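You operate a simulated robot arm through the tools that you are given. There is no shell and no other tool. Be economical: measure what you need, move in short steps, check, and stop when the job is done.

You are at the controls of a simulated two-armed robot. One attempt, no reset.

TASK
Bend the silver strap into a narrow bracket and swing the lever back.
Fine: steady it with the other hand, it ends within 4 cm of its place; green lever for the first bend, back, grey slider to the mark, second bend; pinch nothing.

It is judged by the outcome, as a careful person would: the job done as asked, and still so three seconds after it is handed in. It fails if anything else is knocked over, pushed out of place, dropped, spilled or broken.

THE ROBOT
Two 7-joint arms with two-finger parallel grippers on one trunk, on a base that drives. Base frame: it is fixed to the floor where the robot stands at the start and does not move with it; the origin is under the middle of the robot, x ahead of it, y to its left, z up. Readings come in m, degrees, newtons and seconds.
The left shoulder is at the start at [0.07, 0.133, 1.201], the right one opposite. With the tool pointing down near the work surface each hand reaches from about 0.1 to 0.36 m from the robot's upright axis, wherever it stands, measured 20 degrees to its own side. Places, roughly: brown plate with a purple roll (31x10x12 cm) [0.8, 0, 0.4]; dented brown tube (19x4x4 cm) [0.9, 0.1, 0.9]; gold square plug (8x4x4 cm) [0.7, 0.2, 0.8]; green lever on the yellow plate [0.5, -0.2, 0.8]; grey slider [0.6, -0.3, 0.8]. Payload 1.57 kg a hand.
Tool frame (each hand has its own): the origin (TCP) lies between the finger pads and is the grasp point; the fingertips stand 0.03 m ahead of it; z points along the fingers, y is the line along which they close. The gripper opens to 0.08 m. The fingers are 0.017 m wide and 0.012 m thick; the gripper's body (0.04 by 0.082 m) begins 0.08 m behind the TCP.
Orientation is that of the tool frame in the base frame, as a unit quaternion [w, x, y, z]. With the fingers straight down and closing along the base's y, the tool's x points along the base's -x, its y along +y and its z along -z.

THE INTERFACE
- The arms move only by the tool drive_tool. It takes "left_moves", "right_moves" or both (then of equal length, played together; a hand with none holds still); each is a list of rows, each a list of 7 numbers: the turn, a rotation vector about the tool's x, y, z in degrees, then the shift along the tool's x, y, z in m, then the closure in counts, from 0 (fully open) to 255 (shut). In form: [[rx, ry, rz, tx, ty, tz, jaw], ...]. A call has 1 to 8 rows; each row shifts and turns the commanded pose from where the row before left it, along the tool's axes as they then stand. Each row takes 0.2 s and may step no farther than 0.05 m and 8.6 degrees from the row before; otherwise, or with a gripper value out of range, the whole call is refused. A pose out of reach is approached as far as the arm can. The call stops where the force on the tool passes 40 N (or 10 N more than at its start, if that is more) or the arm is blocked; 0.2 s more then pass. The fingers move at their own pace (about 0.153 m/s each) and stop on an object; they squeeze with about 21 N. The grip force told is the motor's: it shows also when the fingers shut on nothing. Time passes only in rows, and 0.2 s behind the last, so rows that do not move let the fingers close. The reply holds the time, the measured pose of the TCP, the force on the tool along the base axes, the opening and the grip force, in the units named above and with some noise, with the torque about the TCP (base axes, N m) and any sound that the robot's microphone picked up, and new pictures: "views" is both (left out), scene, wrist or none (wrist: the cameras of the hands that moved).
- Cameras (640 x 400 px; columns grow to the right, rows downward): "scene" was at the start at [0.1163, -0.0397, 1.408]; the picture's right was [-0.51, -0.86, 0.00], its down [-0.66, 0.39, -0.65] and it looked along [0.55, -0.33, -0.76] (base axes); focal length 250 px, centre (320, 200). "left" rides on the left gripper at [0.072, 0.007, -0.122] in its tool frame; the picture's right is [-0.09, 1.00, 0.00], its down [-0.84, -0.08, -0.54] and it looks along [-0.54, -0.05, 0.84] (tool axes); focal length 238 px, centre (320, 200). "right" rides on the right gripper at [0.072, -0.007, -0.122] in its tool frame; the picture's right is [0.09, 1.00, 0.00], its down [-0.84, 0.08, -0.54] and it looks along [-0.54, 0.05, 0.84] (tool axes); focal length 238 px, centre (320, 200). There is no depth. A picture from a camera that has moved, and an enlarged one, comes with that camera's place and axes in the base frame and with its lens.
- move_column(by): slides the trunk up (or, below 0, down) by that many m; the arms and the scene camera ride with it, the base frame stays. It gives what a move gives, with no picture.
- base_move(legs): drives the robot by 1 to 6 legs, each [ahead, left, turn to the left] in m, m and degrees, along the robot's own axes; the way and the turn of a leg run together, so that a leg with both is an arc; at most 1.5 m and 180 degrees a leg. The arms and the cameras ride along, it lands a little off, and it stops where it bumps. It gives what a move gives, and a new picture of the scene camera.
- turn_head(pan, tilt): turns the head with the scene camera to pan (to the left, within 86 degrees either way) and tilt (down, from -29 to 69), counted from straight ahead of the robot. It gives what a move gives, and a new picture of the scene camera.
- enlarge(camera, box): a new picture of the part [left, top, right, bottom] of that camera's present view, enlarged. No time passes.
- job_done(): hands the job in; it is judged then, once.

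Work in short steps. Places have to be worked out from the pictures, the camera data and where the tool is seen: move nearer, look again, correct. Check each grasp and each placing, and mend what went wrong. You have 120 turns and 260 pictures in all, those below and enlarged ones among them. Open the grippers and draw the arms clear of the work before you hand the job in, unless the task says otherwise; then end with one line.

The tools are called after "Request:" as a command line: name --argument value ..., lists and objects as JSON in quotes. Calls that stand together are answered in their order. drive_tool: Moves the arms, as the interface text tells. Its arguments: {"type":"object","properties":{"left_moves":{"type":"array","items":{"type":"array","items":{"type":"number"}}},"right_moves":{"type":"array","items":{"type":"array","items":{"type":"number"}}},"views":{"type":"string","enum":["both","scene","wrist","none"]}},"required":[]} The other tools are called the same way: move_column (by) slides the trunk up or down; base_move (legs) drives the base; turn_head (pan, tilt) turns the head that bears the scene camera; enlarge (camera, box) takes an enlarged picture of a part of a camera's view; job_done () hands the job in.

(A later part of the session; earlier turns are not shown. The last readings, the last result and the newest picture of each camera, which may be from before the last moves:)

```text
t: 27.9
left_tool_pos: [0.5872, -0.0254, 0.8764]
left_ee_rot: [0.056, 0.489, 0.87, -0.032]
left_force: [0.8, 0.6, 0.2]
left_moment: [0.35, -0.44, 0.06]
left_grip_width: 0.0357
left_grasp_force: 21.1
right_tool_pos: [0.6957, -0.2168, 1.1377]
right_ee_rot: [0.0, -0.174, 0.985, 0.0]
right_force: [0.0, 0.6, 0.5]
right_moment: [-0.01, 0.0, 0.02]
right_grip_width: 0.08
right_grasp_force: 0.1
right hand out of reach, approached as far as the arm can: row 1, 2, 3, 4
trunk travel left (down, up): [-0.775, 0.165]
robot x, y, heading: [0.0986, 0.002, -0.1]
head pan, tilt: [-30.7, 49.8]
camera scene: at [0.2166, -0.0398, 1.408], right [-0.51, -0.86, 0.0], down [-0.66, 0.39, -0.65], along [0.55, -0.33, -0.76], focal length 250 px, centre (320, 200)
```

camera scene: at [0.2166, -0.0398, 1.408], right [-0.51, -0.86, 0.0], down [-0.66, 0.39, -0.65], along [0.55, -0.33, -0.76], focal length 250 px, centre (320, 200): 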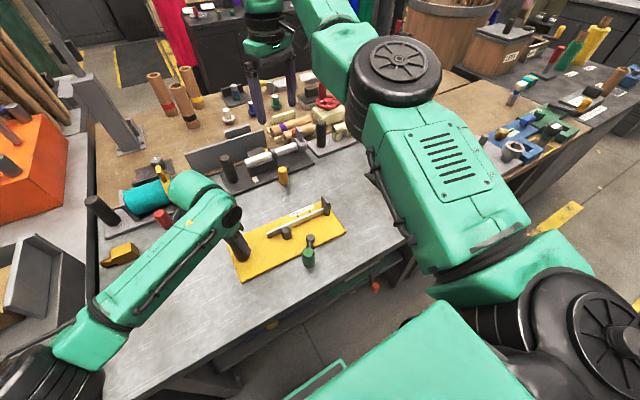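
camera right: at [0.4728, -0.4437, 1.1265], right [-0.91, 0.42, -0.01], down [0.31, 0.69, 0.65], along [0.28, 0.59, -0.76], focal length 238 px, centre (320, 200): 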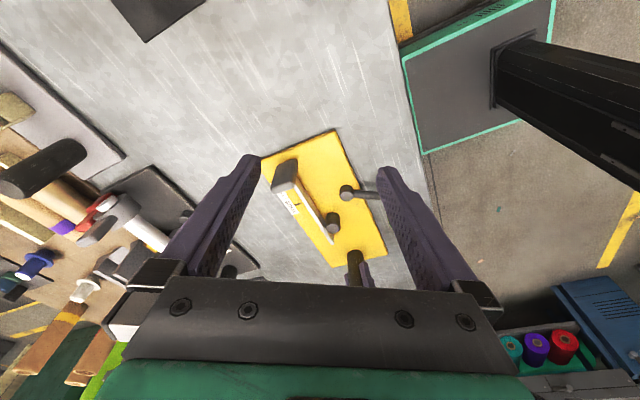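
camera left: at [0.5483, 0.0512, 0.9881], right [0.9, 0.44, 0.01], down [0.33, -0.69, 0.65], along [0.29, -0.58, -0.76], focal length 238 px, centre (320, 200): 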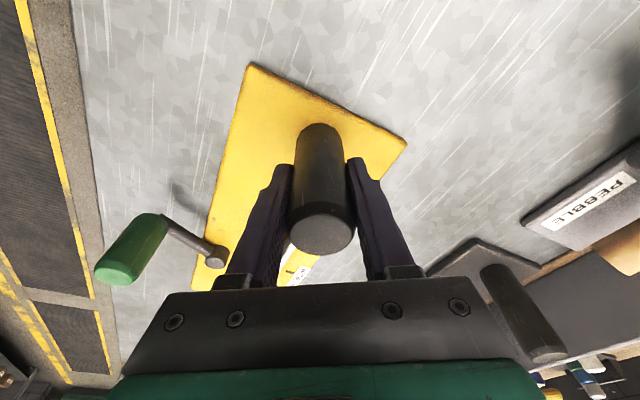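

It's sitting exactly at the straight singularity. I nudge sideways (left) with a larger tangential step.

Request:
drive_tool --right_moves '[[0, 0, 0, -0.015, 0.042, 0, 0], [0, 0, 0, 0.02, 0.045, 0, 0], [0, 0, 0, 0.03, 0.03, 0, 0], [0, 0, 0, 0, 0, 0, 0]]' --views "scene"

```text
t: 28.9
left_tool_pos: [0.5873, -0.0251, 0.8757]
left_ee_rot: [0.056, 0.489, 0.87, -0.033]
left_force: [-1.9, 1.4, 0.6]
left_moment: [0.2, -0.39, -0.07]
left_grip_width: 0.0355
left_grasp_force: 21.0
right_tool_pos: [0.679, -0.1323, 1.1558]
right_ee_rot: [-0.001, -0.173, 0.985, 0.001]
right_force: [0.2, -0.6, 0.3]
right_moment: [-0.01, -0.01, -0.03]
right_grip_width: 0.08
right_grasp_force: 0.0
right hand out of reach, approached as far as the arm can: row 2, 3
trunk travel left (down, up): [-0.775, 0.165]
robot x, y, heading: [0.1039, 0.0005, -0.2]
head pan, tilt: [-30.7, 49.8]
camera scene: at [0.2163, -0.0397, 1.408], right [-0.51, -0.86, 0.0], down [-0.66, 0.39, -0.65], along [0.55, -0.33, -0.76], focal length 250 px, centre (320, 200)
```

scene: 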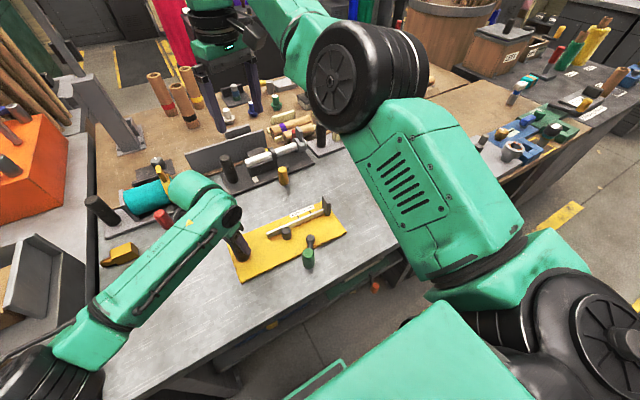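

The elbow has rolled over to the right side. Continue retracting toward the robot.

Request:
drive_tool --right_moves '[[0, 0, 0, 0.0376, 0.0136, 0, 0], [0, 0, 0, 0.0376, 0.0136, 0, 0], [0, 0, 0, 0.0376, 0.0136, 0, 0], [0, 0, 0, 0, 0, 0, 0]]' --views "scene"

```text
t: 29.9
left_tool_pos: [0.5872, -0.0256, 0.8763]
left_ee_rot: [0.056, 0.489, 0.87, -0.032]
left_force: [-0.6, 0.9, 0.0]
left_moment: [0.35, -0.45, -0.02]
left_grip_width: 0.0356
left_grasp_force: 21.1
right_tool_pos: [0.6697, -0.1198, 1.1818]
right_ee_rot: [-0.001, -0.173, 0.985, 0.0]
right_force: [0.4, -0.5, 0.4]
right_moment: [-0.01, 0.0, 0.01]
right_grip_width: 0.0802
right_grasp_force: 0.1
right hand out of reach, approached as far as the arm can: row 1, 2, 3
trunk travel left (down, up): [-0.775, 0.165]
robot x, y, heading: [0.0989, -0.0001, -0.0]
head pan, tilt: [-30.7, 49.8]
camera scene: at [0.2166, -0.0398, 1.408], right [-0.51, -0.86, 0.0], down [-0.66, 0.39, -0.65], along [0.55, -0.33, -0.76], focal length 250 px, centre (320, 200)
```

scene: 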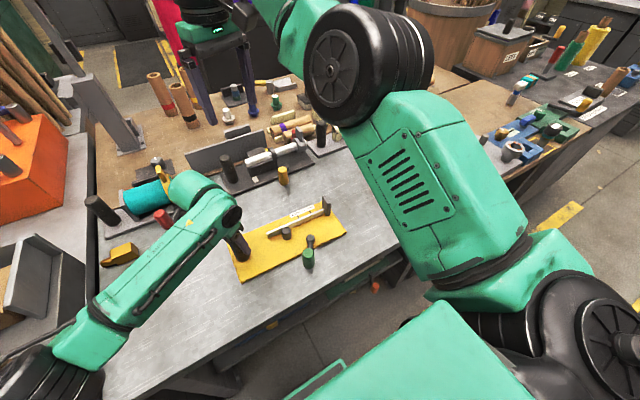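

The hand drifts upward while retracting; I go with that, moving back and up.

Request:
drive_tool --right_moves '[[0, 0, 0, 0.0282, 0.0102, -0.03, 0], [0, 0, 0, 0.0282, 0.0102, -0.03, 0], [0, 0, 0, 0.0282, 0.0102, -0.02, 0], [0, 0, 0, 0.0282, 0.0102, -0.02, 0], [0, 0, 0, 0.0282, 0.0102, -0.01, 0], [0, 0, 0, 0, 0, 0, 0]]' --views "scene"

```text
t: 31.4
left_tool_pos: [0.5882, -0.0261, 0.8743]
left_ee_rot: [0.055, 0.49, 0.87, -0.032]
left_force: [-1.5, 0.7, -0.1]
left_moment: [0.3, -0.39, -0.02]
left_grip_width: 0.0356
left_grasp_force: 21.1
right_tool_pos: [0.6574, -0.1198, 1.2125]
right_ee_rot: [0.001, -0.173, 0.985, 0.0]
right_force: [0.4, -0.1, -0.5]
right_moment: [0.01, -0.01, -0.02]
right_grip_width: 0.08
right_grasp_force: 0.1
right hand out of reach, approached as far as the arm can: row 1, 2, 3, 4, 5
trunk travel left (down, up): [-0.775, 0.165]
robot x, y, heading: [0.0983, -0.0006, -0.0]
head pan, tilt: [-30.7, 49.8]
camera scene: at [0.2164, -0.0397, 1.408], right [-0.51, -0.86, 0.0], down [-0.66, 0.39, -0.65], along [0.55, -0.33, -0.76], focal length 250 px, centre (320, 200)
```

scene: 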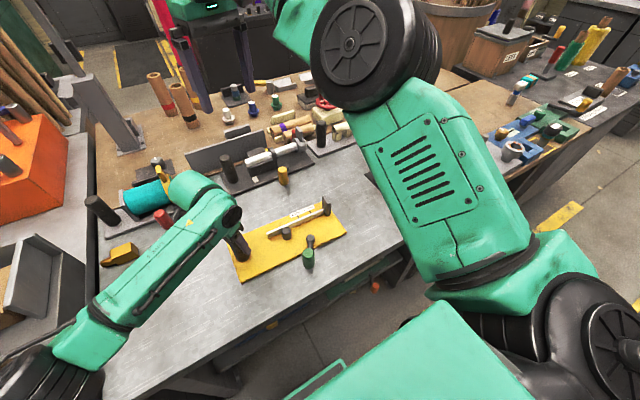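

The arm is still straight; now a downward tangential swing should flex the elbow upward. I move down and back.

Request:
drive_tool --right_moves '[[0, 0, 0, 0, 0, 0.045, 0], [0, 0, 0, 0.015, 0.005, 0.045, 0], [0, 0, 0, 0.03, 0.01, 0.035, 0], [0, 0, 0, 0.04, 0.014, 0, 0], [0, 0, 0, 0, 0, 0, 0]]' --views "scene"

```text
t: 32.5
left_tool_pos: [0.5879, -0.0253, 0.8767]
left_ee_rot: [0.056, 0.49, 0.869, -0.033]
left_force: [0.0, 1.1, 0.6]
left_moment: [0.36, -0.45, -0.02]
left_grip_width: 0.0354
left_grasp_force: 20.7
right_tool_pos: [0.6828, -0.1006, 1.1239]
right_ee_rot: [-0.001, -0.173, 0.985, 0.0]
right_force: [-0.2, 0.5, -0.2]
right_moment: [0.01, -0.02, -0.03]
right_grip_width: 0.08
right_grasp_force: 0.1
right hand out of reach, approached as far as the arm can: row 1, 2, 3, 4
trunk travel left (down, up): [-0.775, 0.165]
robot x, y, heading: [0.1042, 0.001, 0.1]
head pan, tilt: [-30.7, 49.8]
camera scene: at [0.2166, -0.0398, 1.408], right [-0.51, -0.86, 0.0], down [-0.66, 0.39, -0.65], along [0.55, -0.33, -0.76], focal length 250 px, centre (320, 200)
```

scene: 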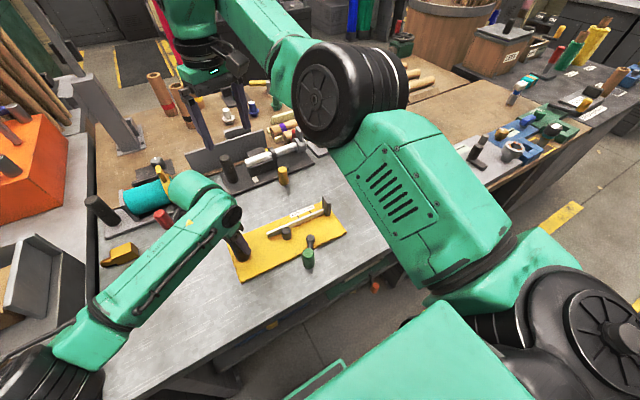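

The elbow now bends left-forward; the wrist yaw may be the binding limit, so I yaw the right hand toward the mirror of the left's (−40°).

Request:
drive_tool --right_moves '[[0, 0, -8, 0, 0, 0, 0], [0, 0, -8, 0, 0, 0, 0], [0, 0, -8, 0, 0, 0, 0], [0, 0, -8, 0, 0, 0, 0], [0, 0, -8, 0, 0, 0, 0], [0, 0, 0, 0.02, 0.02, 0, 0], [0, 0, 0, 0.02, 0.02, 0, 0], [0, 0, 0, 0, 0, 0, 0]]' --views "scene"

```text
t: 34.4
left_tool_pos: [0.5884, -0.0246, 0.8764]
left_ee_rot: [0.056, 0.49, 0.87, -0.032]
left_force: [-0.7, -0.1, 0.9]
left_moment: [0.26, -0.54, 0.04]
left_grip_width: 0.0355
left_grasp_force: 21.2
right_tool_pos: [0.6811, -0.1105, 1.1376]
right_ee_rot: [0.0, -0.501, 0.866, 0.002]
right_force: [0.1, 0.4, -0.5]
right_moment: [-0.02, -0.05, 0.02]
right_grip_width: 0.0802
right_grasp_force: 0.1
right hand out of reach, approached as far as the arm can: row 6, 7
trunk travel left (down, up): [-0.775, 0.165]
robot x, y, heading: [0.0999, 0.0032, -0.1]
head pan, tilt: [-30.7, 49.8]
camera scene: at [0.2166, -0.0399, 1.408], right [-0.51, -0.86, 0.0], down [-0.66, 0.39, -0.65], along [0.55, -0.33, -0.76], focal length 250 px, centre (320, 200)
```

scene: 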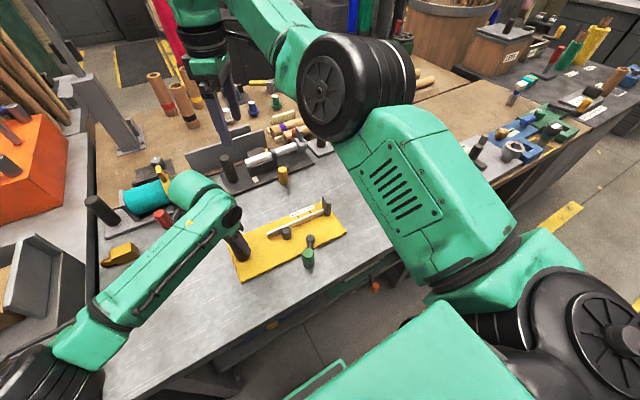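

Arm is at the straight singularity. I test small sideways-plus-inward steps to see which direction frees it.

Request:
drive_tool --right_moves '[[0, 0, 0, -0.021, 0.0237, 0, 0], [0, 0, 0, 0.0, 0.0, 0, 0]]' --views "none"

Request:
drive_tool --right_moves '[[0, 0, 0, 0.031, -0.0063, 0, 0], [0, 0, 0, 0.031, -0.0063, 0, 0], [0, 0, 0, 0.0, 0.0, 0, 0]]' --views "none"

Request:
drive_tool --right_moves '[[0, 0, 0, 0.005, 0.0087, 0.04, 0], [0, 0, 0, 0.005, 0.0087, 0.04, 0], [0, 0, 0, 0.0, 0.0, 0, 0]]' --views "scene"

```text
t: 35.0
left_tool_pos: [0.5873, -0.0262, 0.8771]
left_ee_rot: [0.057, 0.49, 0.87, -0.033]
left_force: [0.0, 1.4, 1.1]
left_moment: [0.07, -0.48, -0.12]
left_grip_width: 0.0357
left_grasp_force: 20.9
right_tool_pos: [0.675, -0.0798, 1.1378]
right_ee_rot: [-0.001, -0.499, 0.866, 0.001]
right_force: [-0.1, -0.4, -0.7]
right_moment: [0.01, 0.0, -0.03]
right_grip_width: 0.0797
right_grasp_force: 0.1
right hand out of reach, approached as far as the arm can: row 1
trunk travel left (down, up): [-0.775, 0.165]
robot x, y, heading: [0.0984, -0.001, 0.2]
head pan, tilt: [-30.7, 49.8]
```

```text
t: 35.8
left_tool_pos: [0.5875, -0.0256, 0.8758]
left_ee_rot: [0.056, 0.489, 0.87, -0.032]
left_force: [-0.4, -0.8, 0.8]
left_moment: [0.57, -0.43, 0.06]
left_grip_width: 0.0356
left_grasp_force: 21.2
right_tool_pos: [0.6819, -0.1352, 1.1478]
right_ee_rot: [-0.001, -0.5, 0.866, 0.001]
right_force: [-0.1, 0.0, 0.2]
right_moment: [-0.01, 0.01, -0.02]
right_grip_width: 0.0802
right_grasp_force: 0.0
right hand out of reach, approached as far as the arm can: row 1, 2
trunk travel left (down, up): [-0.775, 0.165]
robot x, y, heading: [0.1025, 0.0002, -0.1]
head pan, tilt: [-30.7, 49.8]
```

```text
t: 36.5
left_tool_pos: [0.5883, -0.0256, 0.8758]
left_ee_rot: [0.056, 0.489, 0.87, -0.033]
left_force: [-0.9, -0.1, -0.6]
left_moment: [0.49, -0.4, -0.1]
left_grip_width: 0.0354
left_grasp_force: 20.8
right_tool_pos: [0.698, -0.1299, 1.0768]
right_ee_rot: [-0.001, -0.499, 0.867, 0.001]
right_force: [0.7, 0.2, 0.2]
right_moment: [-0.01, -0.01, 0.0]
right_grip_width: 0.0802
right_grasp_force: 0.1
right hand out of reach, approached as far as the arm can: row 1, 2
trunk travel left (down, up): [-0.775, 0.165]
robot x, y, heading: [0.1005, 0.0017, -0.1]
head pan, tilt: [-30.7, 49.8]
camera scene: at [0.2165, -0.04, 1.408], right [-0.51, -0.86, 0.0], down [-0.66, 0.39, -0.65], along [0.55, -0.33, -0.76], focal length 250 px, centre (320, 200)
```

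scene: 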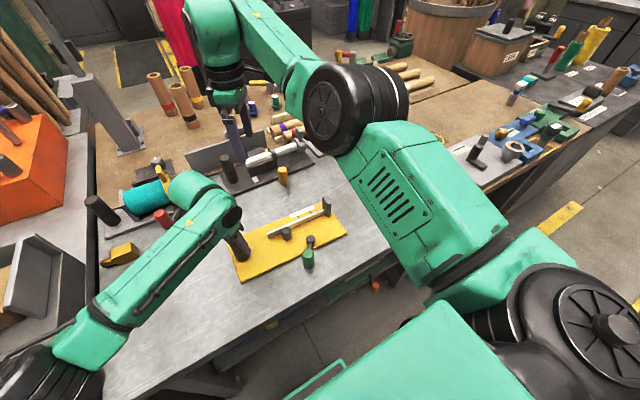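

The hand is riding its maximum-reach sphere. I'll try what freed the left arm: tilt the tool (fingers forward) while pulling back and up, so the wrist comes well inside reach.

Request:
drive_tool --right_moves '[[6.9, -4, 0, 0.01, 0.0174, -0.03, 0], [6.9, -4, 0, 0.01, 0.0174, -0.03, 0], [6.9, -4, 0, 0.01, 0.0174, -0.03, 0], [6.9, -4, 0, 0.01, 0.0174, 0, 0], [0, 0, 0, 0, 0, 0, 0]]' --views "scene"

```text
t: 37.8
left_tool_pos: [0.5879, -0.0256, 0.8763]
left_ee_rot: [0.055, 0.489, 0.87, -0.033]
left_force: [-0.8, 0.5, -0.2]
left_moment: [0.33, -0.37, -0.08]
left_grip_width: 0.0358
left_grasp_force: 21.1
right_tool_pos: [0.7803, -0.1001, 1.203]
right_ee_rot: [0.238, -0.48, 0.833, -0.137]
right_force: [0.1, 0.1, 0.7]
right_moment: [0.0, 0.0, -0.01]
right_grip_width: 0.08
right_grasp_force: 0.1
right hand out of reach, approached as far as the arm can: row 1, 2, 3, 4
trunk travel left (down, up): [-0.775, 0.165]
robot x, y, heading: [0.1011, -0.0008, -0.1]
head pan, tilt: [-30.7, 49.8]
camera scene: at [0.2164, -0.0398, 1.408], right [-0.51, -0.86, 0.0], down [-0.66, 0.39, -0.65], along [0.55, -0.33, -0.76], focal length 250 px, centre (320, 200)
```

scene: 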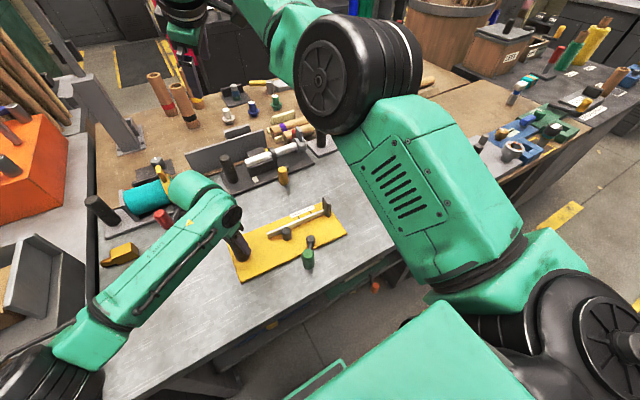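

The elbow is pinned straight. I un-tilt the hand and then command a series of strong pure-inward steps to see if it creeps out of the singularity.

Request:
drive_tool --right_moves '[[-6.9, 4, 0, 0, 0, 0, 0], [-6.9, 4, 0, 0, 0, 0, 0], [-6.9, 4, 0, 0, 0, 0, 0], [-6.9, 4, 0, 0, 0, 0, 0], [0, 0, 0, 0.024, 0.043, 0, 0], [0, 0, 0, 0.024, 0.043, 0, 0], [0, 0, 0, 0.024, 0.043, 0, 0], [0, 0, 0, 0.024, 0.043, 0, 0]]' --views "none"

Request:
drive_tool --right_moves '[[0, 0, 0, 0.024, 0.043, 0, 0], [0, 0, 0, 0.024, 0.043, 0, 0], [0, 0, 0, 0.024, 0.043, 0, 0], [0, 0, 0, 0.024, 0.043, 0, 0], [0, 0, 0, 0, 0, 0, 0]]' --views "scene"

```text
t: 39.5
left_tool_pos: [0.5878, -0.0265, 0.8761]
left_ee_rot: [0.056, 0.489, 0.87, -0.032]
left_force: [-0.1, 0.6, -0.3]
left_moment: [0.31, -0.43, -0.05]
left_grip_width: 0.0356
left_grasp_force: 21.0
right_tool_pos: [0.6632, -0.0774, 1.2169]
right_ee_rot: [0.037, -0.511, 0.859, -0.03]
right_force: [0.1, -0.4, 0.1]
right_moment: [-0.03, -0.01, -0.01]
right_grip_width: 0.08
right_grasp_force: 0.0
right hand out of reach, approached as far as the arm can: row 1, 2, 3, 4, 5, 6, 7, 8
trunk travel left (down, up): [-0.775, 0.165]
robot x, y, heading: [0.1018, -0.0016, 0.1]
head pan, tilt: [-30.7, 49.8]
```

```text
t: 40.8
left_tool_pos: [0.587, -0.0256, 0.8765]
left_ee_rot: [0.056, 0.489, 0.87, -0.032]
left_force: [0.1, 0.8, 0.4]
left_moment: [0.33, -0.5, -0.03]
left_grip_width: 0.0355
left_grasp_force: 20.9
right_tool_pos: [0.6367, -0.0453, 1.2523]
right_ee_rot: [0.038, -0.511, 0.859, -0.03]
right_force: [-0.7, -0.6, -0.4]
right_moment: [-0.01, 0.01, 0.0]
right_grip_width: 0.0799
right_grasp_force: 0.0
right hand out of reach, approached as far as the arm can: row 1, 2, 3, 4
trunk travel left (down, up): [-0.775, 0.165]
robot x, y, heading: [0.1009, 0.0006, 0.4]
head pan, tilt: [-30.7, 49.8]
camera scene: at [0.2167, -0.0398, 1.408], right [-0.51, -0.86, 0.0], down [-0.66, 0.39, -0.65], along [0.55, -0.33, -0.76], focal length 250 px, centre (320, 200)
```

scene: 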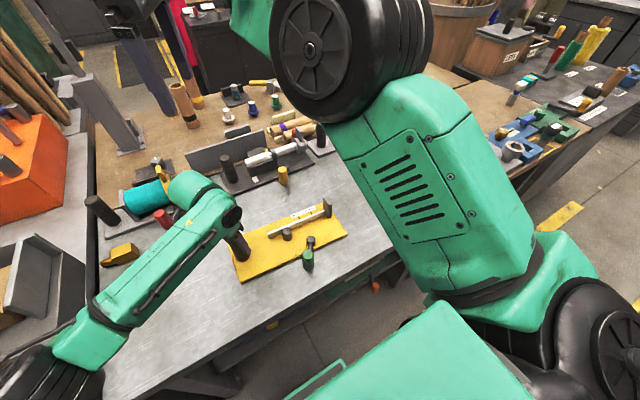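

The arm is sliding along a joint-limit surface rather than flexing. I reverse: swing the right hand back outward (−y) where it was free.

Request:
drive_tool --right_moves '[[0, 0, 0, 0.03, -0.035, 0.01, 0], [0, 0, 0, 0.035, -0.03, 0.01, 0], [0, 0, 0, 0.035, -0.03, 0.01, 0], [0, 0, 0, 0.035, -0.03, 0.01, 0], [0, 0, 0, 0.035, -0.025, 0.01, 0], [0, 0, 0, 0.04, -0.02, 0, 0], [0, 0, 0, 0.04, -0.02, 0, 0], [0, 0, 0, 0, 0, 0, 0]]' --views "scene"

```text
t: 42.5
left_tool_pos: [0.5874, -0.0257, 0.8765]
left_ee_rot: [0.056, 0.491, 0.869, -0.033]
left_force: [-0.7, -1.4, -0.3]
left_moment: [0.46, -0.38, -0.08]
left_grip_width: 0.0357
left_grasp_force: 20.8
right_tool_pos: [0.6736, -0.353, 1.2057]
right_ee_rot: [0.038, -0.51, 0.859, -0.03]
right_force: [-0.1, -0.5, 0.6]
right_moment: [-0.01, 0.0, -0.02]
right_grip_width: 0.0802
right_grasp_force: 0.0
right hand out of reach, approached as far as the arm can: row 5, 6, 7
trunk travel left (down, up): [-0.775, 0.165]
robot x, y, heading: [0.1027, -0.0032, 0.2]
head pan, tilt: [-30.7, 49.8]
camera scene: at [0.2166, -0.0401, 1.408], right [-0.51, -0.86, 0.0], down [-0.66, 0.39, -0.65], along [0.55, -0.33, -0.76], focal length 250 px, centre (320, 200)
```

scene: 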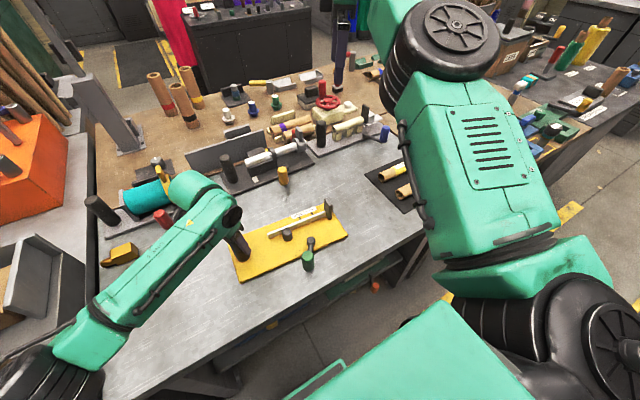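

The forearm now appears to bend to the left of the elbow. Test pulling straight back from here.

Request:
drive_tool --right_moves '[[0, 0, 0, 0.019, 0.035, 0, 0], [0, 0, 0, 0.019, 0.035, 0, 0], [0, 0, 0, 0.019, 0.035, 0, 0], [0, 0, 0, 0, 0, 0, 0]]' --views "scene"

```text
t: 43.5
left_tool_pos: [0.5877, -0.0249, 0.8748]
left_ee_rot: [0.055, 0.49, 0.87, -0.032]
left_force: [-1.4, 0.4, 0.3]
left_moment: [0.34, -0.38, 0.06]
left_grip_width: 0.0355
left_grasp_force: 21.1
right_tool_pos: [0.6495, -0.3568, 1.2277]
right_ee_rot: [0.037, -0.509, 0.859, -0.028]
right_force: [0.4, 0.1, 0.3]
right_moment: [-0.02, 0.01, 0.02]
right_grip_width: 0.08
right_grasp_force: 0.1
right hand out of reach, approached as far as the arm can: row 1, 2, 3
trunk travel left (down, up): [-0.775, 0.165]
robot x, y, heading: [0.1028, -0.0022, 0.1]
head pan, tilt: [-30.7, 49.8]
camera scene: at [0.2165, -0.04, 1.408], right [-0.51, -0.86, 0.0], down [-0.66, 0.39, -0.65], along [0.55, -0.33, -0.76], focal length 250 px, centre (320, 200)
```

scene: 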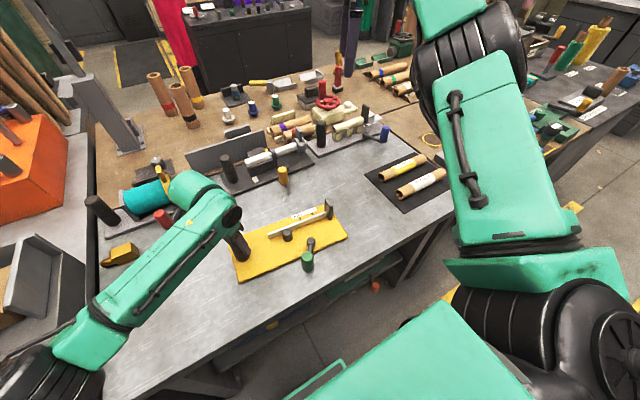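

The upper arm rolled so the elbow now points up — ideal. I go down and back from here.

Request:
drive_tool --right_moves '[[0, 0, 0, 0.005, 0.01, 0.04, 0], [0, 0, 0, 0.01, 0.017, 0.035, 0], [0, 0, 0, 0.015, 0.027, 0.02, 0], [0, 0, 0, 0.019, 0.035, 0, 0], [0, 0, 0, 0, 0, 0, 0]]' --views "scene"

```text
t: 44.8
left_tool_pos: [0.5882, -0.0255, 0.8768]
left_ee_rot: [0.057, 0.489, 0.87, -0.032]
left_force: [0.5, 2.2, 0.0]
left_moment: [-0.44, -0.25, -0.01]
left_grip_width: 0.0354
left_grasp_force: 21.0
right_tool_pos: [0.5589, -0.3596, 1.1241]
right_ee_rot: [0.037, -0.511, 0.858, -0.029]
right_force: [-0.4, 0.5, 0.0]
right_moment: [0.0, 0.04, 0.02]
right_grip_width: 0.08
right_grasp_force: 0.0
right hand out of reach, approached as far as the arm can: row 1
trunk travel left (down, up): [-0.775, 0.165]
robot x, y, heading: [0.0978, -0.0013, -0.1]
head pan, tilt: [-30.7, 49.8]
camera scene: at [0.217, -0.0396, 1.408], right [-0.51, -0.86, 0.0], down [-0.66, 0.39, -0.65], along [0.55, -0.33, -0.76], focal length 250 px, centre (320, 200)
```

scene: 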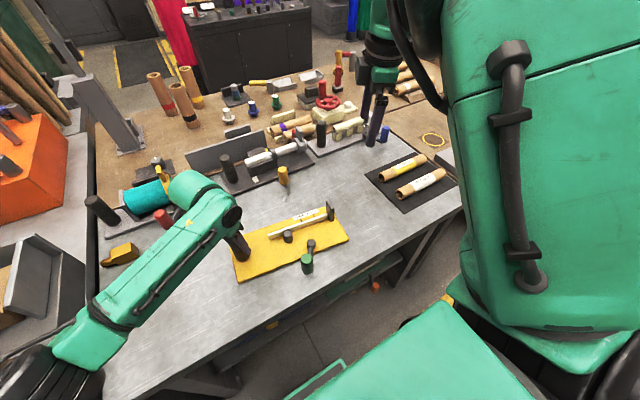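

Now the right arm is elbow-up and free. Let me zoom on the fixture to re-measure it (the plate looks slightly turned).

Request:
enlarge --camera "scene" --box '[220, 185, 380, 285]'

Request:
enlarge --camera "right" --box '[240, 80, 560, 280]'

```text
4.00 times, centred on (300, 235) of scene
camera zoom: at [0.217, -0.0396, 1.408], right [-0.51, -0.86, 0.0], down [-0.66, 0.39, -0.65], along [0.55, -0.33, -0.76], focal length 1002 px, centre (400, 60)
```

zoom: 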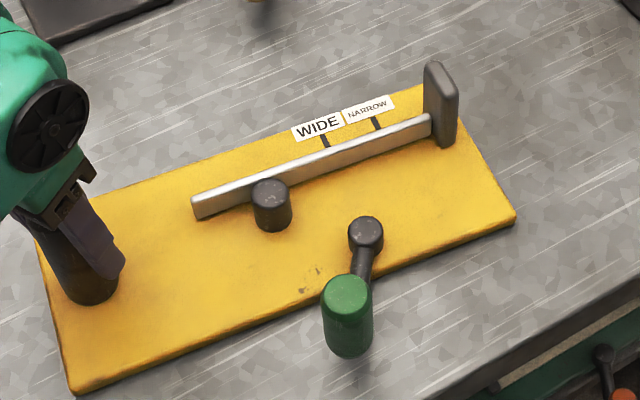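

```text
2.00 times, centred on (400, 180) of right
camera zoom: at [0.519, -0.4238, 1.2426], right [-0.91, 0.39, -0.09], down [0.28, 0.78, 0.56], along [0.29, 0.49, -0.82], focal length 477 px, centre (160, 240)
```

zoom: 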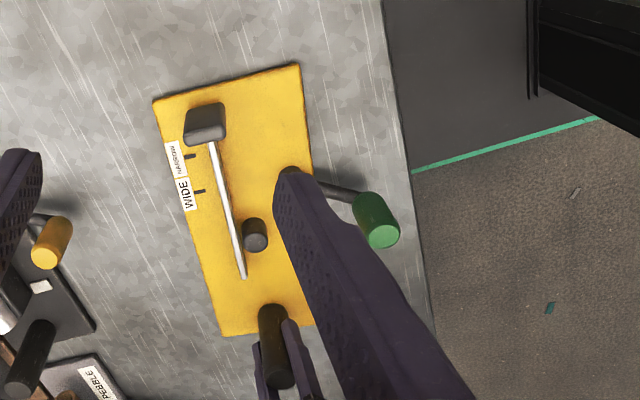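

The plate has crept about 7–8° clockwise around the gripped post; knob now ≈(0.464,−0.150,0.876), pivot ≈(0.518,−0.195). Move the right hand to above the knob.

Request:
drive_tool --right_moves '[[0, 0, 0, -0.022, 0.0343, 0.019, 0], [0, 0, 0, -0.022, 0.0343, 0.019, 0], [0, 0, 0, -0.022, 0.0343, 0.019, 0], [0, 0, 0, -0.022, 0.0343, 0.019, 0], [0, 0, 0, -0.022, 0.0343, 0.019, 0], [0, 0, 0, -0.022, 0.0343, 0.019, 0], [0, 0, 0, 0, 0, 0, 0]]'

```text
t: 46.4
left_tool_pos: [0.5872, -0.0258, 0.8757]
left_ee_rot: [0.056, 0.489, 0.87, -0.033]
left_force: [-1.1, 2.1, 0.4]
left_moment: [0.47, -0.45, 0.16]
left_grip_width: 0.0353
left_grasp_force: 21.1
right_tool_pos: [0.4796, -0.2732, 1.0312]
right_ee_rot: [0.041, -0.51, 0.859, -0.027]
right_force: [-0.3, -0.5, -1.0]
right_moment: [-0.01, 0.0, 0.0]
right_grip_width: 0.08
right_grasp_force: 0.1
right hand out of reach, approached as far as the arm can: row 3, 4, 5, 6
trunk travel left (down, up): [-0.775, 0.165]
robot x, y, heading: [0.1003, -0.0012, -0.1]
head pan, tilt: [-30.7, 49.8]
camera scene: at [0.2164, -0.0395, 1.408], right [-0.51, -0.86, 0.0], down [-0.66, 0.39, -0.65], along [0.55, -0.33, -0.76], focal length 250 px, centre (320, 200)
camera right: at [0.4385, -0.3393, 1.149], right [-0.91, 0.4, -0.09], down [0.28, 0.77, 0.57], along [0.3, 0.49, -0.82], focal length 238 px, centre (320, 200)
```

scene: 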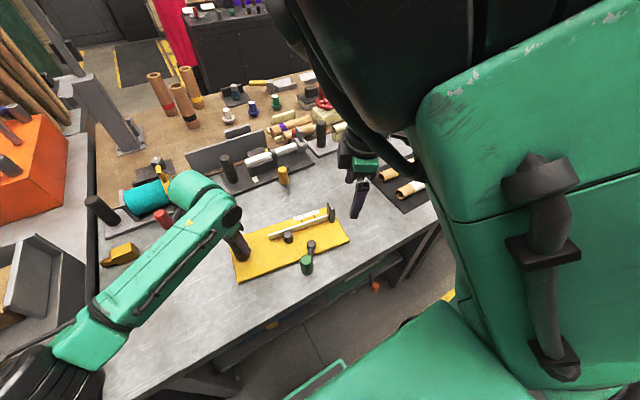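
right: 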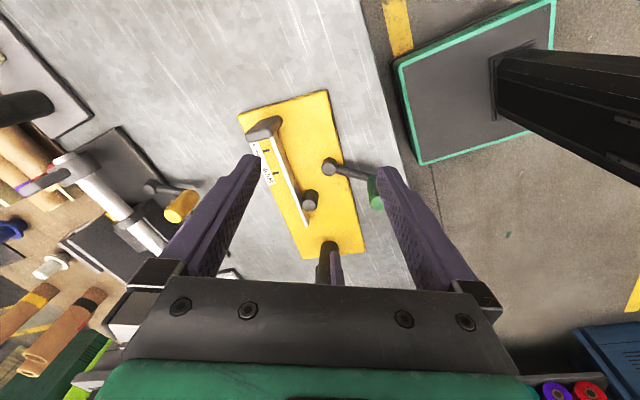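

The right arm hits its minimum reach here; the base is a bit too close. I release the post, lift the left hand clear, and will drive back 6 cm.

Request:
drive_tool --left_moves '[[0, 0, 0, 0, 0, 0, 0], [0, 0, 0, 0, 0, 0, 0], [0, 0, 0, 0, 0, -0.03, 0], [0, 0, 0, 0, 0, -0.04, 0], [0, 0, 0, 0, 0, -0.04, 0], [0, 0, 0, 0, 0, -0.03, 0], [0, 0, 0, 0, 0, 0, 0]]' --right_moves '[[0, 0, 0, 0, 0, 0, 0], [0, 0, 0, 0, 0, 0, 0], [0, 0, 0, 0, 0, -0.03, 0], [0, 0, 0, 0, 0, -0.04, 0], [0, 0, 0, 0, 0, 0, 0], [0, 0, 0, 0, 0, 0, 0], [0, 0, 0, 0, 0, 0, 0]]' --views "none"

Request:
base_move --legs '[[-0.065, 0, 0]]'

```text
t: 48.0
left_tool_pos: [0.5778, -0.0103, 1.0136]
left_ee_rot: [0.056, 0.489, 0.87, -0.032]
left_force: [0.4, 0.8, -0.1]
left_moment: [-0.02, 0.02, -0.01]
left_grip_width: 0.0801
left_grasp_force: 0.1
right_tool_pos: [0.4747, -0.274, 1.1007]
right_ee_rot: [0.037, -0.51, 0.859, -0.03]
right_force: [-0.2, -0.1, 0.0]
right_moment: [-0.03, -0.05, -0.01]
right_grip_width: 0.0801
right_grasp_force: 0.1
trunk travel left (down, up): [-0.775, 0.165]
robot x, y, heading: [0.0971, 0.0036, 0.2]
head pan, tilt: [-30.7, 49.8]
```

```text
t: 48.9
left_tool_pos: [0.5187, -0.0118, 1.0103]
left_ee_rot: [0.053, 0.49, 0.87, -0.035]
left_force: [0.0, 0.6, 0.7]
left_moment: [-0.05, 0.01, 0.06]
left_grip_width: 0.0801
left_grasp_force: 0.1
right_tool_pos: [0.413, -0.2753, 1.0995]
right_ee_rot: [0.035, -0.51, 0.859, -0.028]
right_force: [0.2, -0.7, 0.1]
right_moment: [0.03, 0.04, 0.02]
right_grip_width: 0.0802
right_grasp_force: 0.0
trunk travel left (down, up): [-0.775, 0.165]
robot x, y, heading: [0.0309, 0.0026, -0.1]
head pan, tilt: [-30.7, 49.8]
camera scene: at [0.1575, -0.04, 1.4073], right [-0.51, -0.86, 0.0], down [-0.66, 0.39, -0.64], along [0.55, -0.33, -0.77], focal length 250 px, centre (320, 200)
```

scene: 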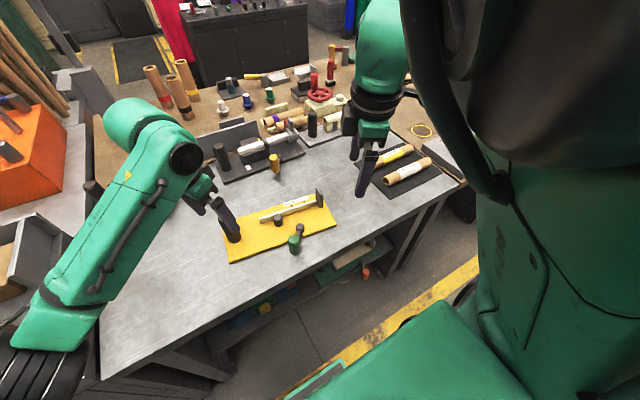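

Base is now ≈0.04. Bring the left hand back above the post and the right hand over the knob, and look.

Request:
drive_tool --left_moves '[[0, 0, 0, -0.0158, 0.026, 0, 0], [0, 0, 0, -0.0158, 0.026, 0, 0], [0, 0, 0, 0, 0, 0, 0], [0, 0, 0, 0, 0, 0, 0], [0, 0, 0, 0, 0, 0, 0]]' --right_moves '[[0, 0, 0, -0.0353, 0.0041, 0.018, 0], [0, 0, 0, -0.0353, 0.0041, 0.018, 0], [0, 0, 0, -0.0353, 0.0041, 0.018, 0], [0, 0, 0, -0.02, 0.0025, 0.01, 0], [0, 0, 0, 0, 0, 0, 0]]'

```text
t: 50.1
left_tool_pos: [0.5761, -0.0115, 1.0154]
left_ee_rot: [0.056, 0.49, 0.869, -0.033]
left_force: [-0.2, -0.7, 0.7]
left_moment: [-0.03, 0.01, 0.03]
left_grip_width: 0.08
left_grasp_force: 0.1
right_tool_pos: [0.4888, -0.2542, 1.0585]
right_ee_rot: [0.047, -0.505, 0.862, -0.022]
right_force: [0.7, 0.5, 0.9]
right_moment: [0.0, -0.01, 0.04]
right_grip_width: 0.0801
right_grasp_force: 0.0
right hand out of reach, approached as far as the arm can: row 1, 2, 3, 4
trunk travel left (down, up): [-0.775, 0.165]
robot x, y, heading: [0.0346, -0.0022, 0.0]
head pan, tilt: [-30.7, 49.8]
camera scene: at [0.1521, -0.0402, 1.4079], right [-0.51, -0.86, 0.0], down [-0.66, 0.39, -0.64], along [0.55, -0.33, -0.76], focal length 250 px, centre (320, 200)
camera right: at [0.4461, -0.3213, 1.1765], right [-0.91, 0.41, -0.09], down [0.28, 0.76, 0.58], along [0.31, 0.5, -0.81], focal length 238 px, centre (320, 200)
camera left: at [0.536, 0.0656, 1.1281], right [0.9, 0.44, 0.01], down [0.33, -0.69, 0.65], along [0.29, -0.58, -0.76], focal length 238 px, centre (320, 200)
```

scene: 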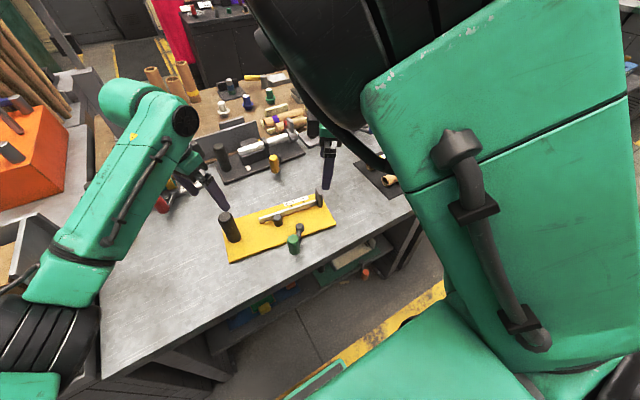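
right: 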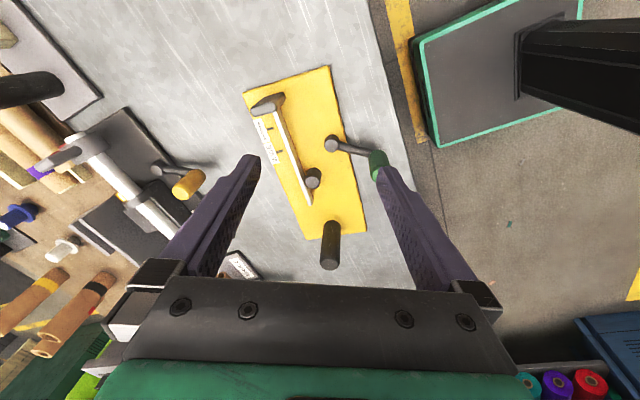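
left: 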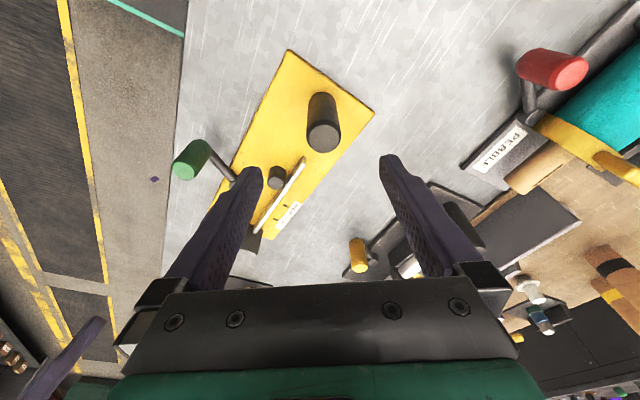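

The right hand stops short again; wrist yaw may be the limit. I yaw it back 32° and try moving left again.

Request:
drive_tool --right_moves '[[0, 0, 8, 0, 0, 0, 0], [0, 0, 8, 0, 0, 0, 0], [0, 0, 8, 0, 0, 0, 0], [0, 0, 8, 0, 0, 0, 0], [0, 0, 0, -0.015, 0.026, 0, 0], [0, 0, 0, -0.015, 0.026, 0, 0], [0, 0, 0, 0, 0, 0, 0]]' --views "scene"

```text
t: 51.7
left_tool_pos: [0.5749, -0.0117, 1.0164]
left_ee_rot: [0.055, 0.49, 0.869, -0.033]
left_force: [1.1, -0.7, -0.8]
left_moment: [0.01, 0.01, 0.02]
left_grip_width: 0.0799
left_grasp_force: 0.0
right_tool_pos: [0.5111, -0.2432, 1.0687]
right_ee_rot: [0.054, -0.247, 0.968, -0.008]
right_force: [0.5, -0.6, 0.4]
right_moment: [-0.02, 0.0, -0.01]
right_grip_width: 0.0802
right_grasp_force: 0.0
right hand out of reach, approached as far as the arm can: row 5, 6
trunk travel left (down, up): [-0.775, 0.165]
robot x, y, heading: [0.0386, 0.0018, 0.1]
head pan, tilt: [-30.7, 49.8]
camera scene: at [0.1517, -0.0401, 1.408], right [-0.51, -0.86, 0.0], down [-0.66, 0.39, -0.65], along [0.55, -0.33, -0.76], focal length 250 px, centre (320, 200)
```

scene: 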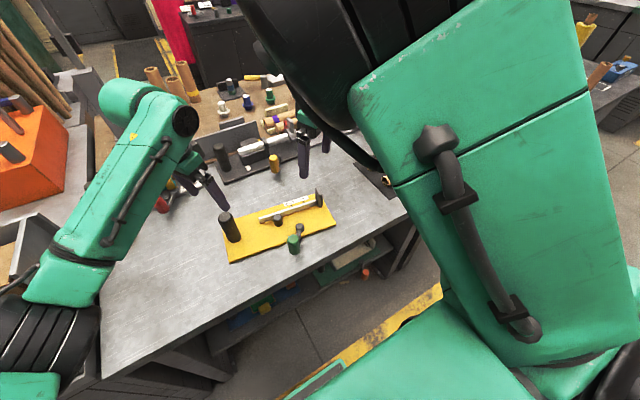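

Elbow is riding high near the head. Lowering the hand should drop it; test down 8 cm, then left.

Request:
drive_tool --right_moves '[[0, 0, 0, 0, 0, 0.04, 0], [0, 0, 0, 0, 0, 0.04, 0], [0, 0, 0, -0.015, 0.026, 0, 0], [0, 0, 0, -0.015, 0.026, 0, 0], [0, 0, 0, 0, 0, 0, 0]]' --views "scene"

```text
t: 52.9
left_tool_pos: [0.5754, -0.011, 1.0158]
left_ee_rot: [0.056, 0.489, 0.87, -0.034]
left_force: [0.5, 1.0, 0.1]
left_moment: [0.02, 0.02, 0.01]
left_grip_width: 0.0799
left_grasp_force: 0.1
right_tool_pos: [0.549, -0.2294, 0.9878]
right_ee_rot: [0.043, -0.25, 0.967, -0.015]
right_force: [-0.5, -0.5, 0.0]
right_moment: [0.03, 0.05, 0.01]
right_grip_width: 0.0803
right_grasp_force: 0.1
right hand out of reach, approached as far as the arm can: row 1, 2, 3, 4
trunk travel left (down, up): [-0.775, 0.165]
robot x, y, heading: [0.0353, -0.0001, 0.0]
head pan, tilt: [-30.7, 49.8]
camera scene: at [0.1518, -0.0401, 1.408], right [-0.51, -0.86, 0.0], down [-0.66, 0.39, -0.65], along [0.55, -0.33, -0.76], focal length 250 px, centre (320, 200)
```

scene: 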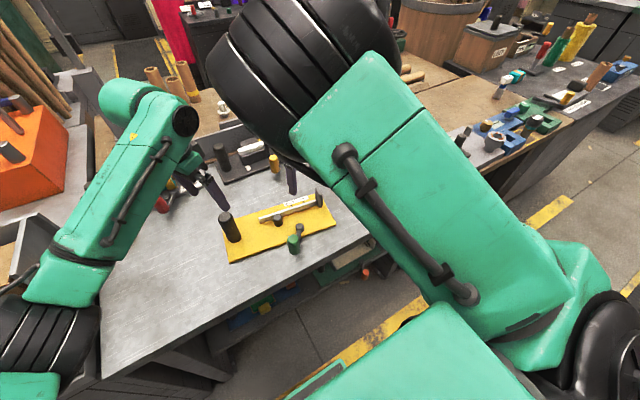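

Likely the binding limit is wrist pitch (tool-down with shoulders too low). Raising the trunk puts the shoulders higher above the work, so I raise it fully.

Request:
move_column --by 0.16

```text
t: 54.8
left_tool_pos: [0.5755, -0.011, 1.1747]
left_ee_rot: [0.056, 0.49, 0.869, -0.033]
left_force: [-0.1, -0.1, 0.2]
left_moment: [-0.02, -0.01, 0.03]
left_grip_width: 0.0802
left_grasp_force: 0.1
right_tool_pos: [0.5507, -0.2281, 1.1494]
right_ee_rot: [0.045, -0.251, 0.967, -0.015]
right_force: [-0.4, 0.4, -0.2]
right_moment: [0.03, -0.01, -0.01]
right_grip_width: 0.0801
right_grasp_force: 0.0
trunk travel left (down, up): [-0.935, 0.005]
robot x, y, heading: [0.0344, 0.0014, -0.2]
head pan, tilt: [-30.7, 49.8]
```

Now lower the right hand (to about (0.50,−0.30,1.0)) and see how the arm settles.

Request:
drive_tool --right_moves '[[0, 0, 0, 0.0224, -0.0072, 0.036, 0], [0, 0, 0, 0.0224, -0.0072, 0.036, 0], [0, 0, 0, 0.0224, -0.0072, 0.036, 0], [0, 0, 0, 0.0224, -0.0072, 0.036, 0], [0, 0, 0, 0, 0, 0, 0]]' --views "scene"

```text
t: 56.0
left_tool_pos: [0.5756, -0.0113, 1.1759]
left_ee_rot: [0.055, 0.49, 0.869, -0.034]
left_force: [-0.3, -0.1, -0.4]
left_moment: [-0.01, -0.02, -0.02]
left_grip_width: 0.0802
left_grasp_force: 0.1
right_tool_pos: [0.5023, -0.2975, 1.0023]
right_ee_rot: [0.043, -0.255, 0.966, -0.019]
right_force: [0.0, -0.6, -0.1]
right_moment: [-0.03, 0.0, -0.02]
right_grip_width: 0.08
right_grasp_force: 0.0
trunk travel left (down, up): [-0.935, 0.005]
robot x, y, heading: [0.0363, 0.0025, 0.1]
head pan, tilt: [-30.7, 49.8]
camera scene: at [0.1517, -0.0395, 1.568], right [-0.51, -0.86, 0.0], down [-0.66, 0.39, -0.65], along [0.55, -0.33, -0.76], focal length 250 px, centre (320, 200)
```

scene: 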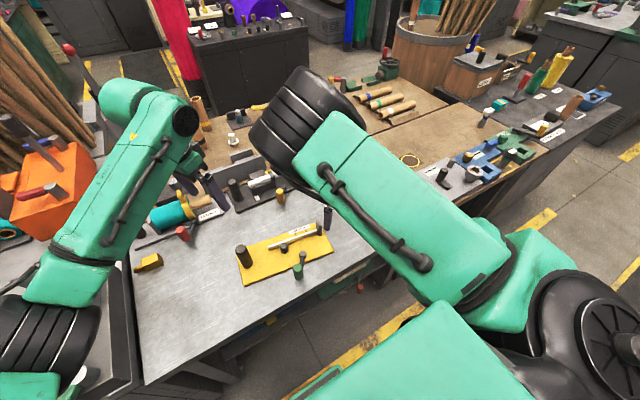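

Free motion now. Move left to above the knob.

Request:
drive_tool --right_moves '[[0, 0, 0, -0.008, 0.038, -0.001, 0], [0, 0, 0, -0.008, 0.038, -0.001, 0], [0, 0, 0, -0.008, 0.038, -0.001, 0], [0, 0, 0, -0.008, 0.038, -0.001, 0], [0, 0, 0, 0, 0, 0, 0]]'

```text
t: 57.2
left_tool_pos: [0.5754, -0.0112, 1.1768]
left_ee_rot: [0.056, 0.49, 0.869, -0.033]
left_force: [0.3, 0.3, 0.1]
left_moment: [0.01, 0.0, -0.01]
left_grip_width: 0.08
left_grasp_force: 0.0
right_tool_pos: [0.5241, -0.2426, 0.9853]
right_ee_rot: [0.043, -0.254, 0.966, -0.016]
right_force: [0.2, -0.1, 0.3]
right_moment: [0.0, -0.02, 0.01]
right_grip_width: 0.0799
right_grasp_force: 0.2
right hand out of reach, approached as far as the arm can: row 1, 2, 3, 4
trunk travel left (down, up): [-0.935, 0.005]
robot x, y, heading: [0.0366, -0.0017, -0.0]
head pan, tilt: [-30.7, 49.8]
camera scene: at [0.1515, -0.0399, 1.568], right [-0.51, -0.86, 0.0], down [-0.66, 0.39, -0.65], along [0.55, -0.33, -0.76], focal length 250 px, centre (320, 200)
camera right: at [0.4533, -0.2824, 1.1017], right [-0.57, 0.82, -0.06], down [0.64, 0.48, 0.6], along [0.52, 0.3, -0.8], focal length 238 px, centre (320, 200)
```

scene: 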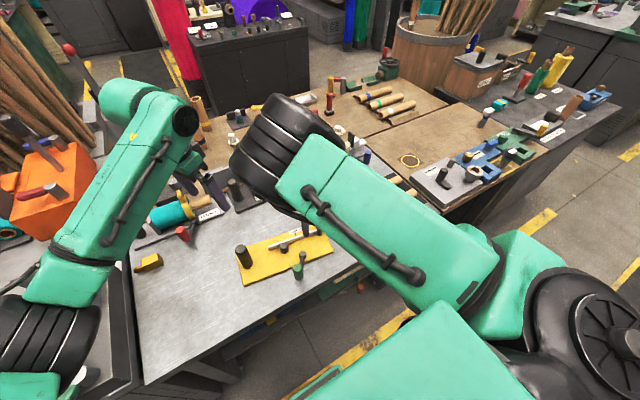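
right: 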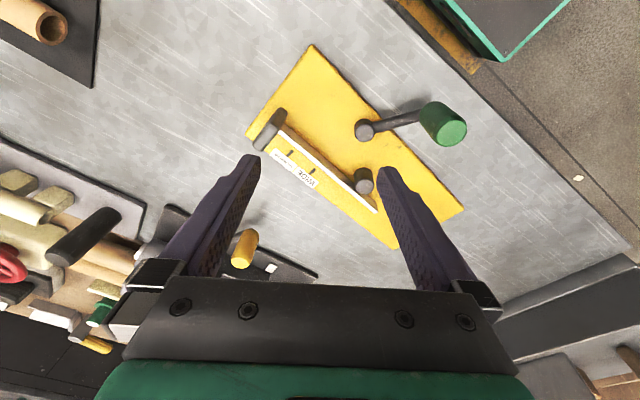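

The limit looks like an inward-azimuth plane for the right arm. Shifting the base ~12 cm to the left puts the knob in the right arm's free zone while the left can still reach the post.

Request:
base_move --legs '[[0, 0.12, 0]]'

```text
t: 58.4
left_tool_pos: [0.5756, 0.1056, 1.175]
left_ee_rot: [0.055, 0.491, 0.869, -0.032]
left_force: [0.1, 0.1, -0.1]
left_moment: [0.03, -0.01, 0.02]
left_grip_width: 0.0799
left_grasp_force: 0.1
right_tool_pos: [0.524, -0.1245, 0.9849]
right_ee_rot: [0.043, -0.252, 0.967, -0.014]
right_force: [-0.8, -0.9, 0.6]
right_moment: [0.03, 0.0, -0.03]
right_grip_width: 0.0801
right_grasp_force: 0.1
trunk travel left (down, up): [-0.935, 0.005]
robot x, y, heading: [0.0366, 0.1245, 0.1]
head pan, tilt: [-30.7, 49.8]
camera scene: at [0.152, 0.0764, 1.5679], right [-0.51, -0.86, 0.0], down [-0.66, 0.39, -0.64], along [0.55, -0.33, -0.77], focal length 250 px, centre (320, 200)
```

scene: 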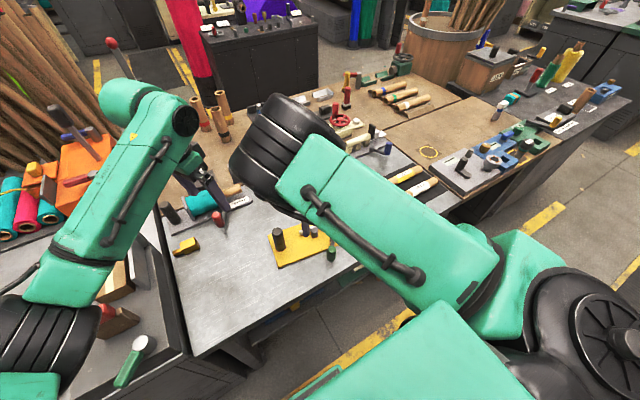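

Move the right hand to above the knob.

Request:
drive_tool --right_moves '[[0, 0, 0, 0.0355, 0.0025, -0.0105, 0], [0, 0, 0, 0.0355, 0.0025, -0.0105, 0], [0, 0, 0, 0, 0, 0, 0]]'

```text
t: 59.2
left_tool_pos: [0.576, 0.1106, 1.1753]
left_ee_rot: [0.056, 0.491, 0.869, -0.034]
left_force: [0.3, -0.1, 0.0]
left_moment: [0.01, 0.01, -0.01]
left_grip_width: 0.0798
left_grasp_force: 0.1
right_tool_pos: [0.4673, -0.1629, 0.9997]
right_ee_rot: [0.041, -0.254, 0.966, -0.016]
right_force: [0.4, -0.2, 0.5]
right_moment: [-0.01, 0.04, 0.01]
right_grip_width: 0.0799
right_grasp_force: 0.0
right hand out of reach, approached as far as the arm can: row 1, 2
trunk travel left (down, up): [-0.935, 0.005]
robot x, y, heading: [0.032, 0.1208, -0.1]
head pan, tilt: [-30.7, 49.8]
camera scene: at [0.1527, 0.0827, 1.568], right [-0.51, -0.86, 0.0], down [-0.66, 0.39, -0.65], along [0.55, -0.33, -0.76], focal length 250 px, centre (320, 200)
camera right: at [0.3959, -0.2041, 1.1163], right [-0.57, 0.82, -0.06], down [0.64, 0.48, 0.6], along [0.52, 0.3, -0.8], focal length 238 px, centre (320, 200)
```

scene: 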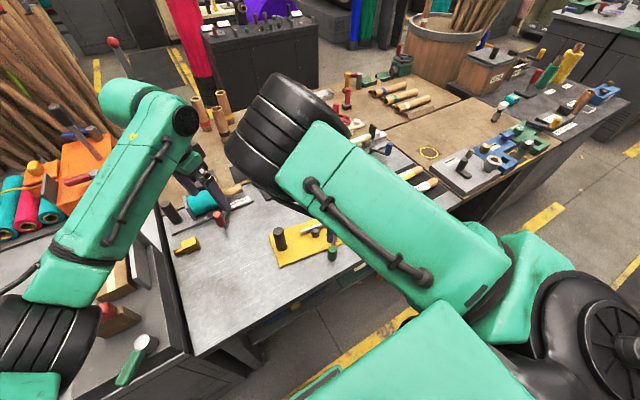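
right: 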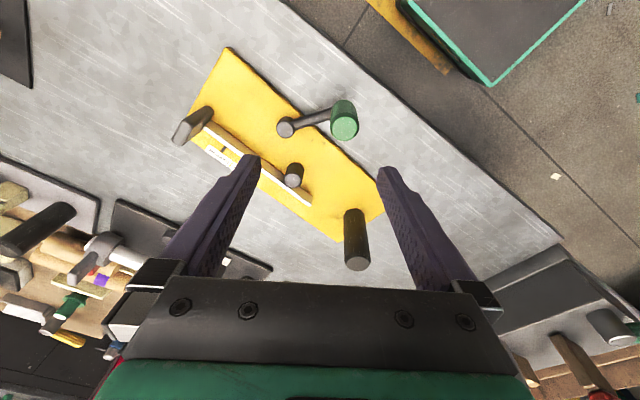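

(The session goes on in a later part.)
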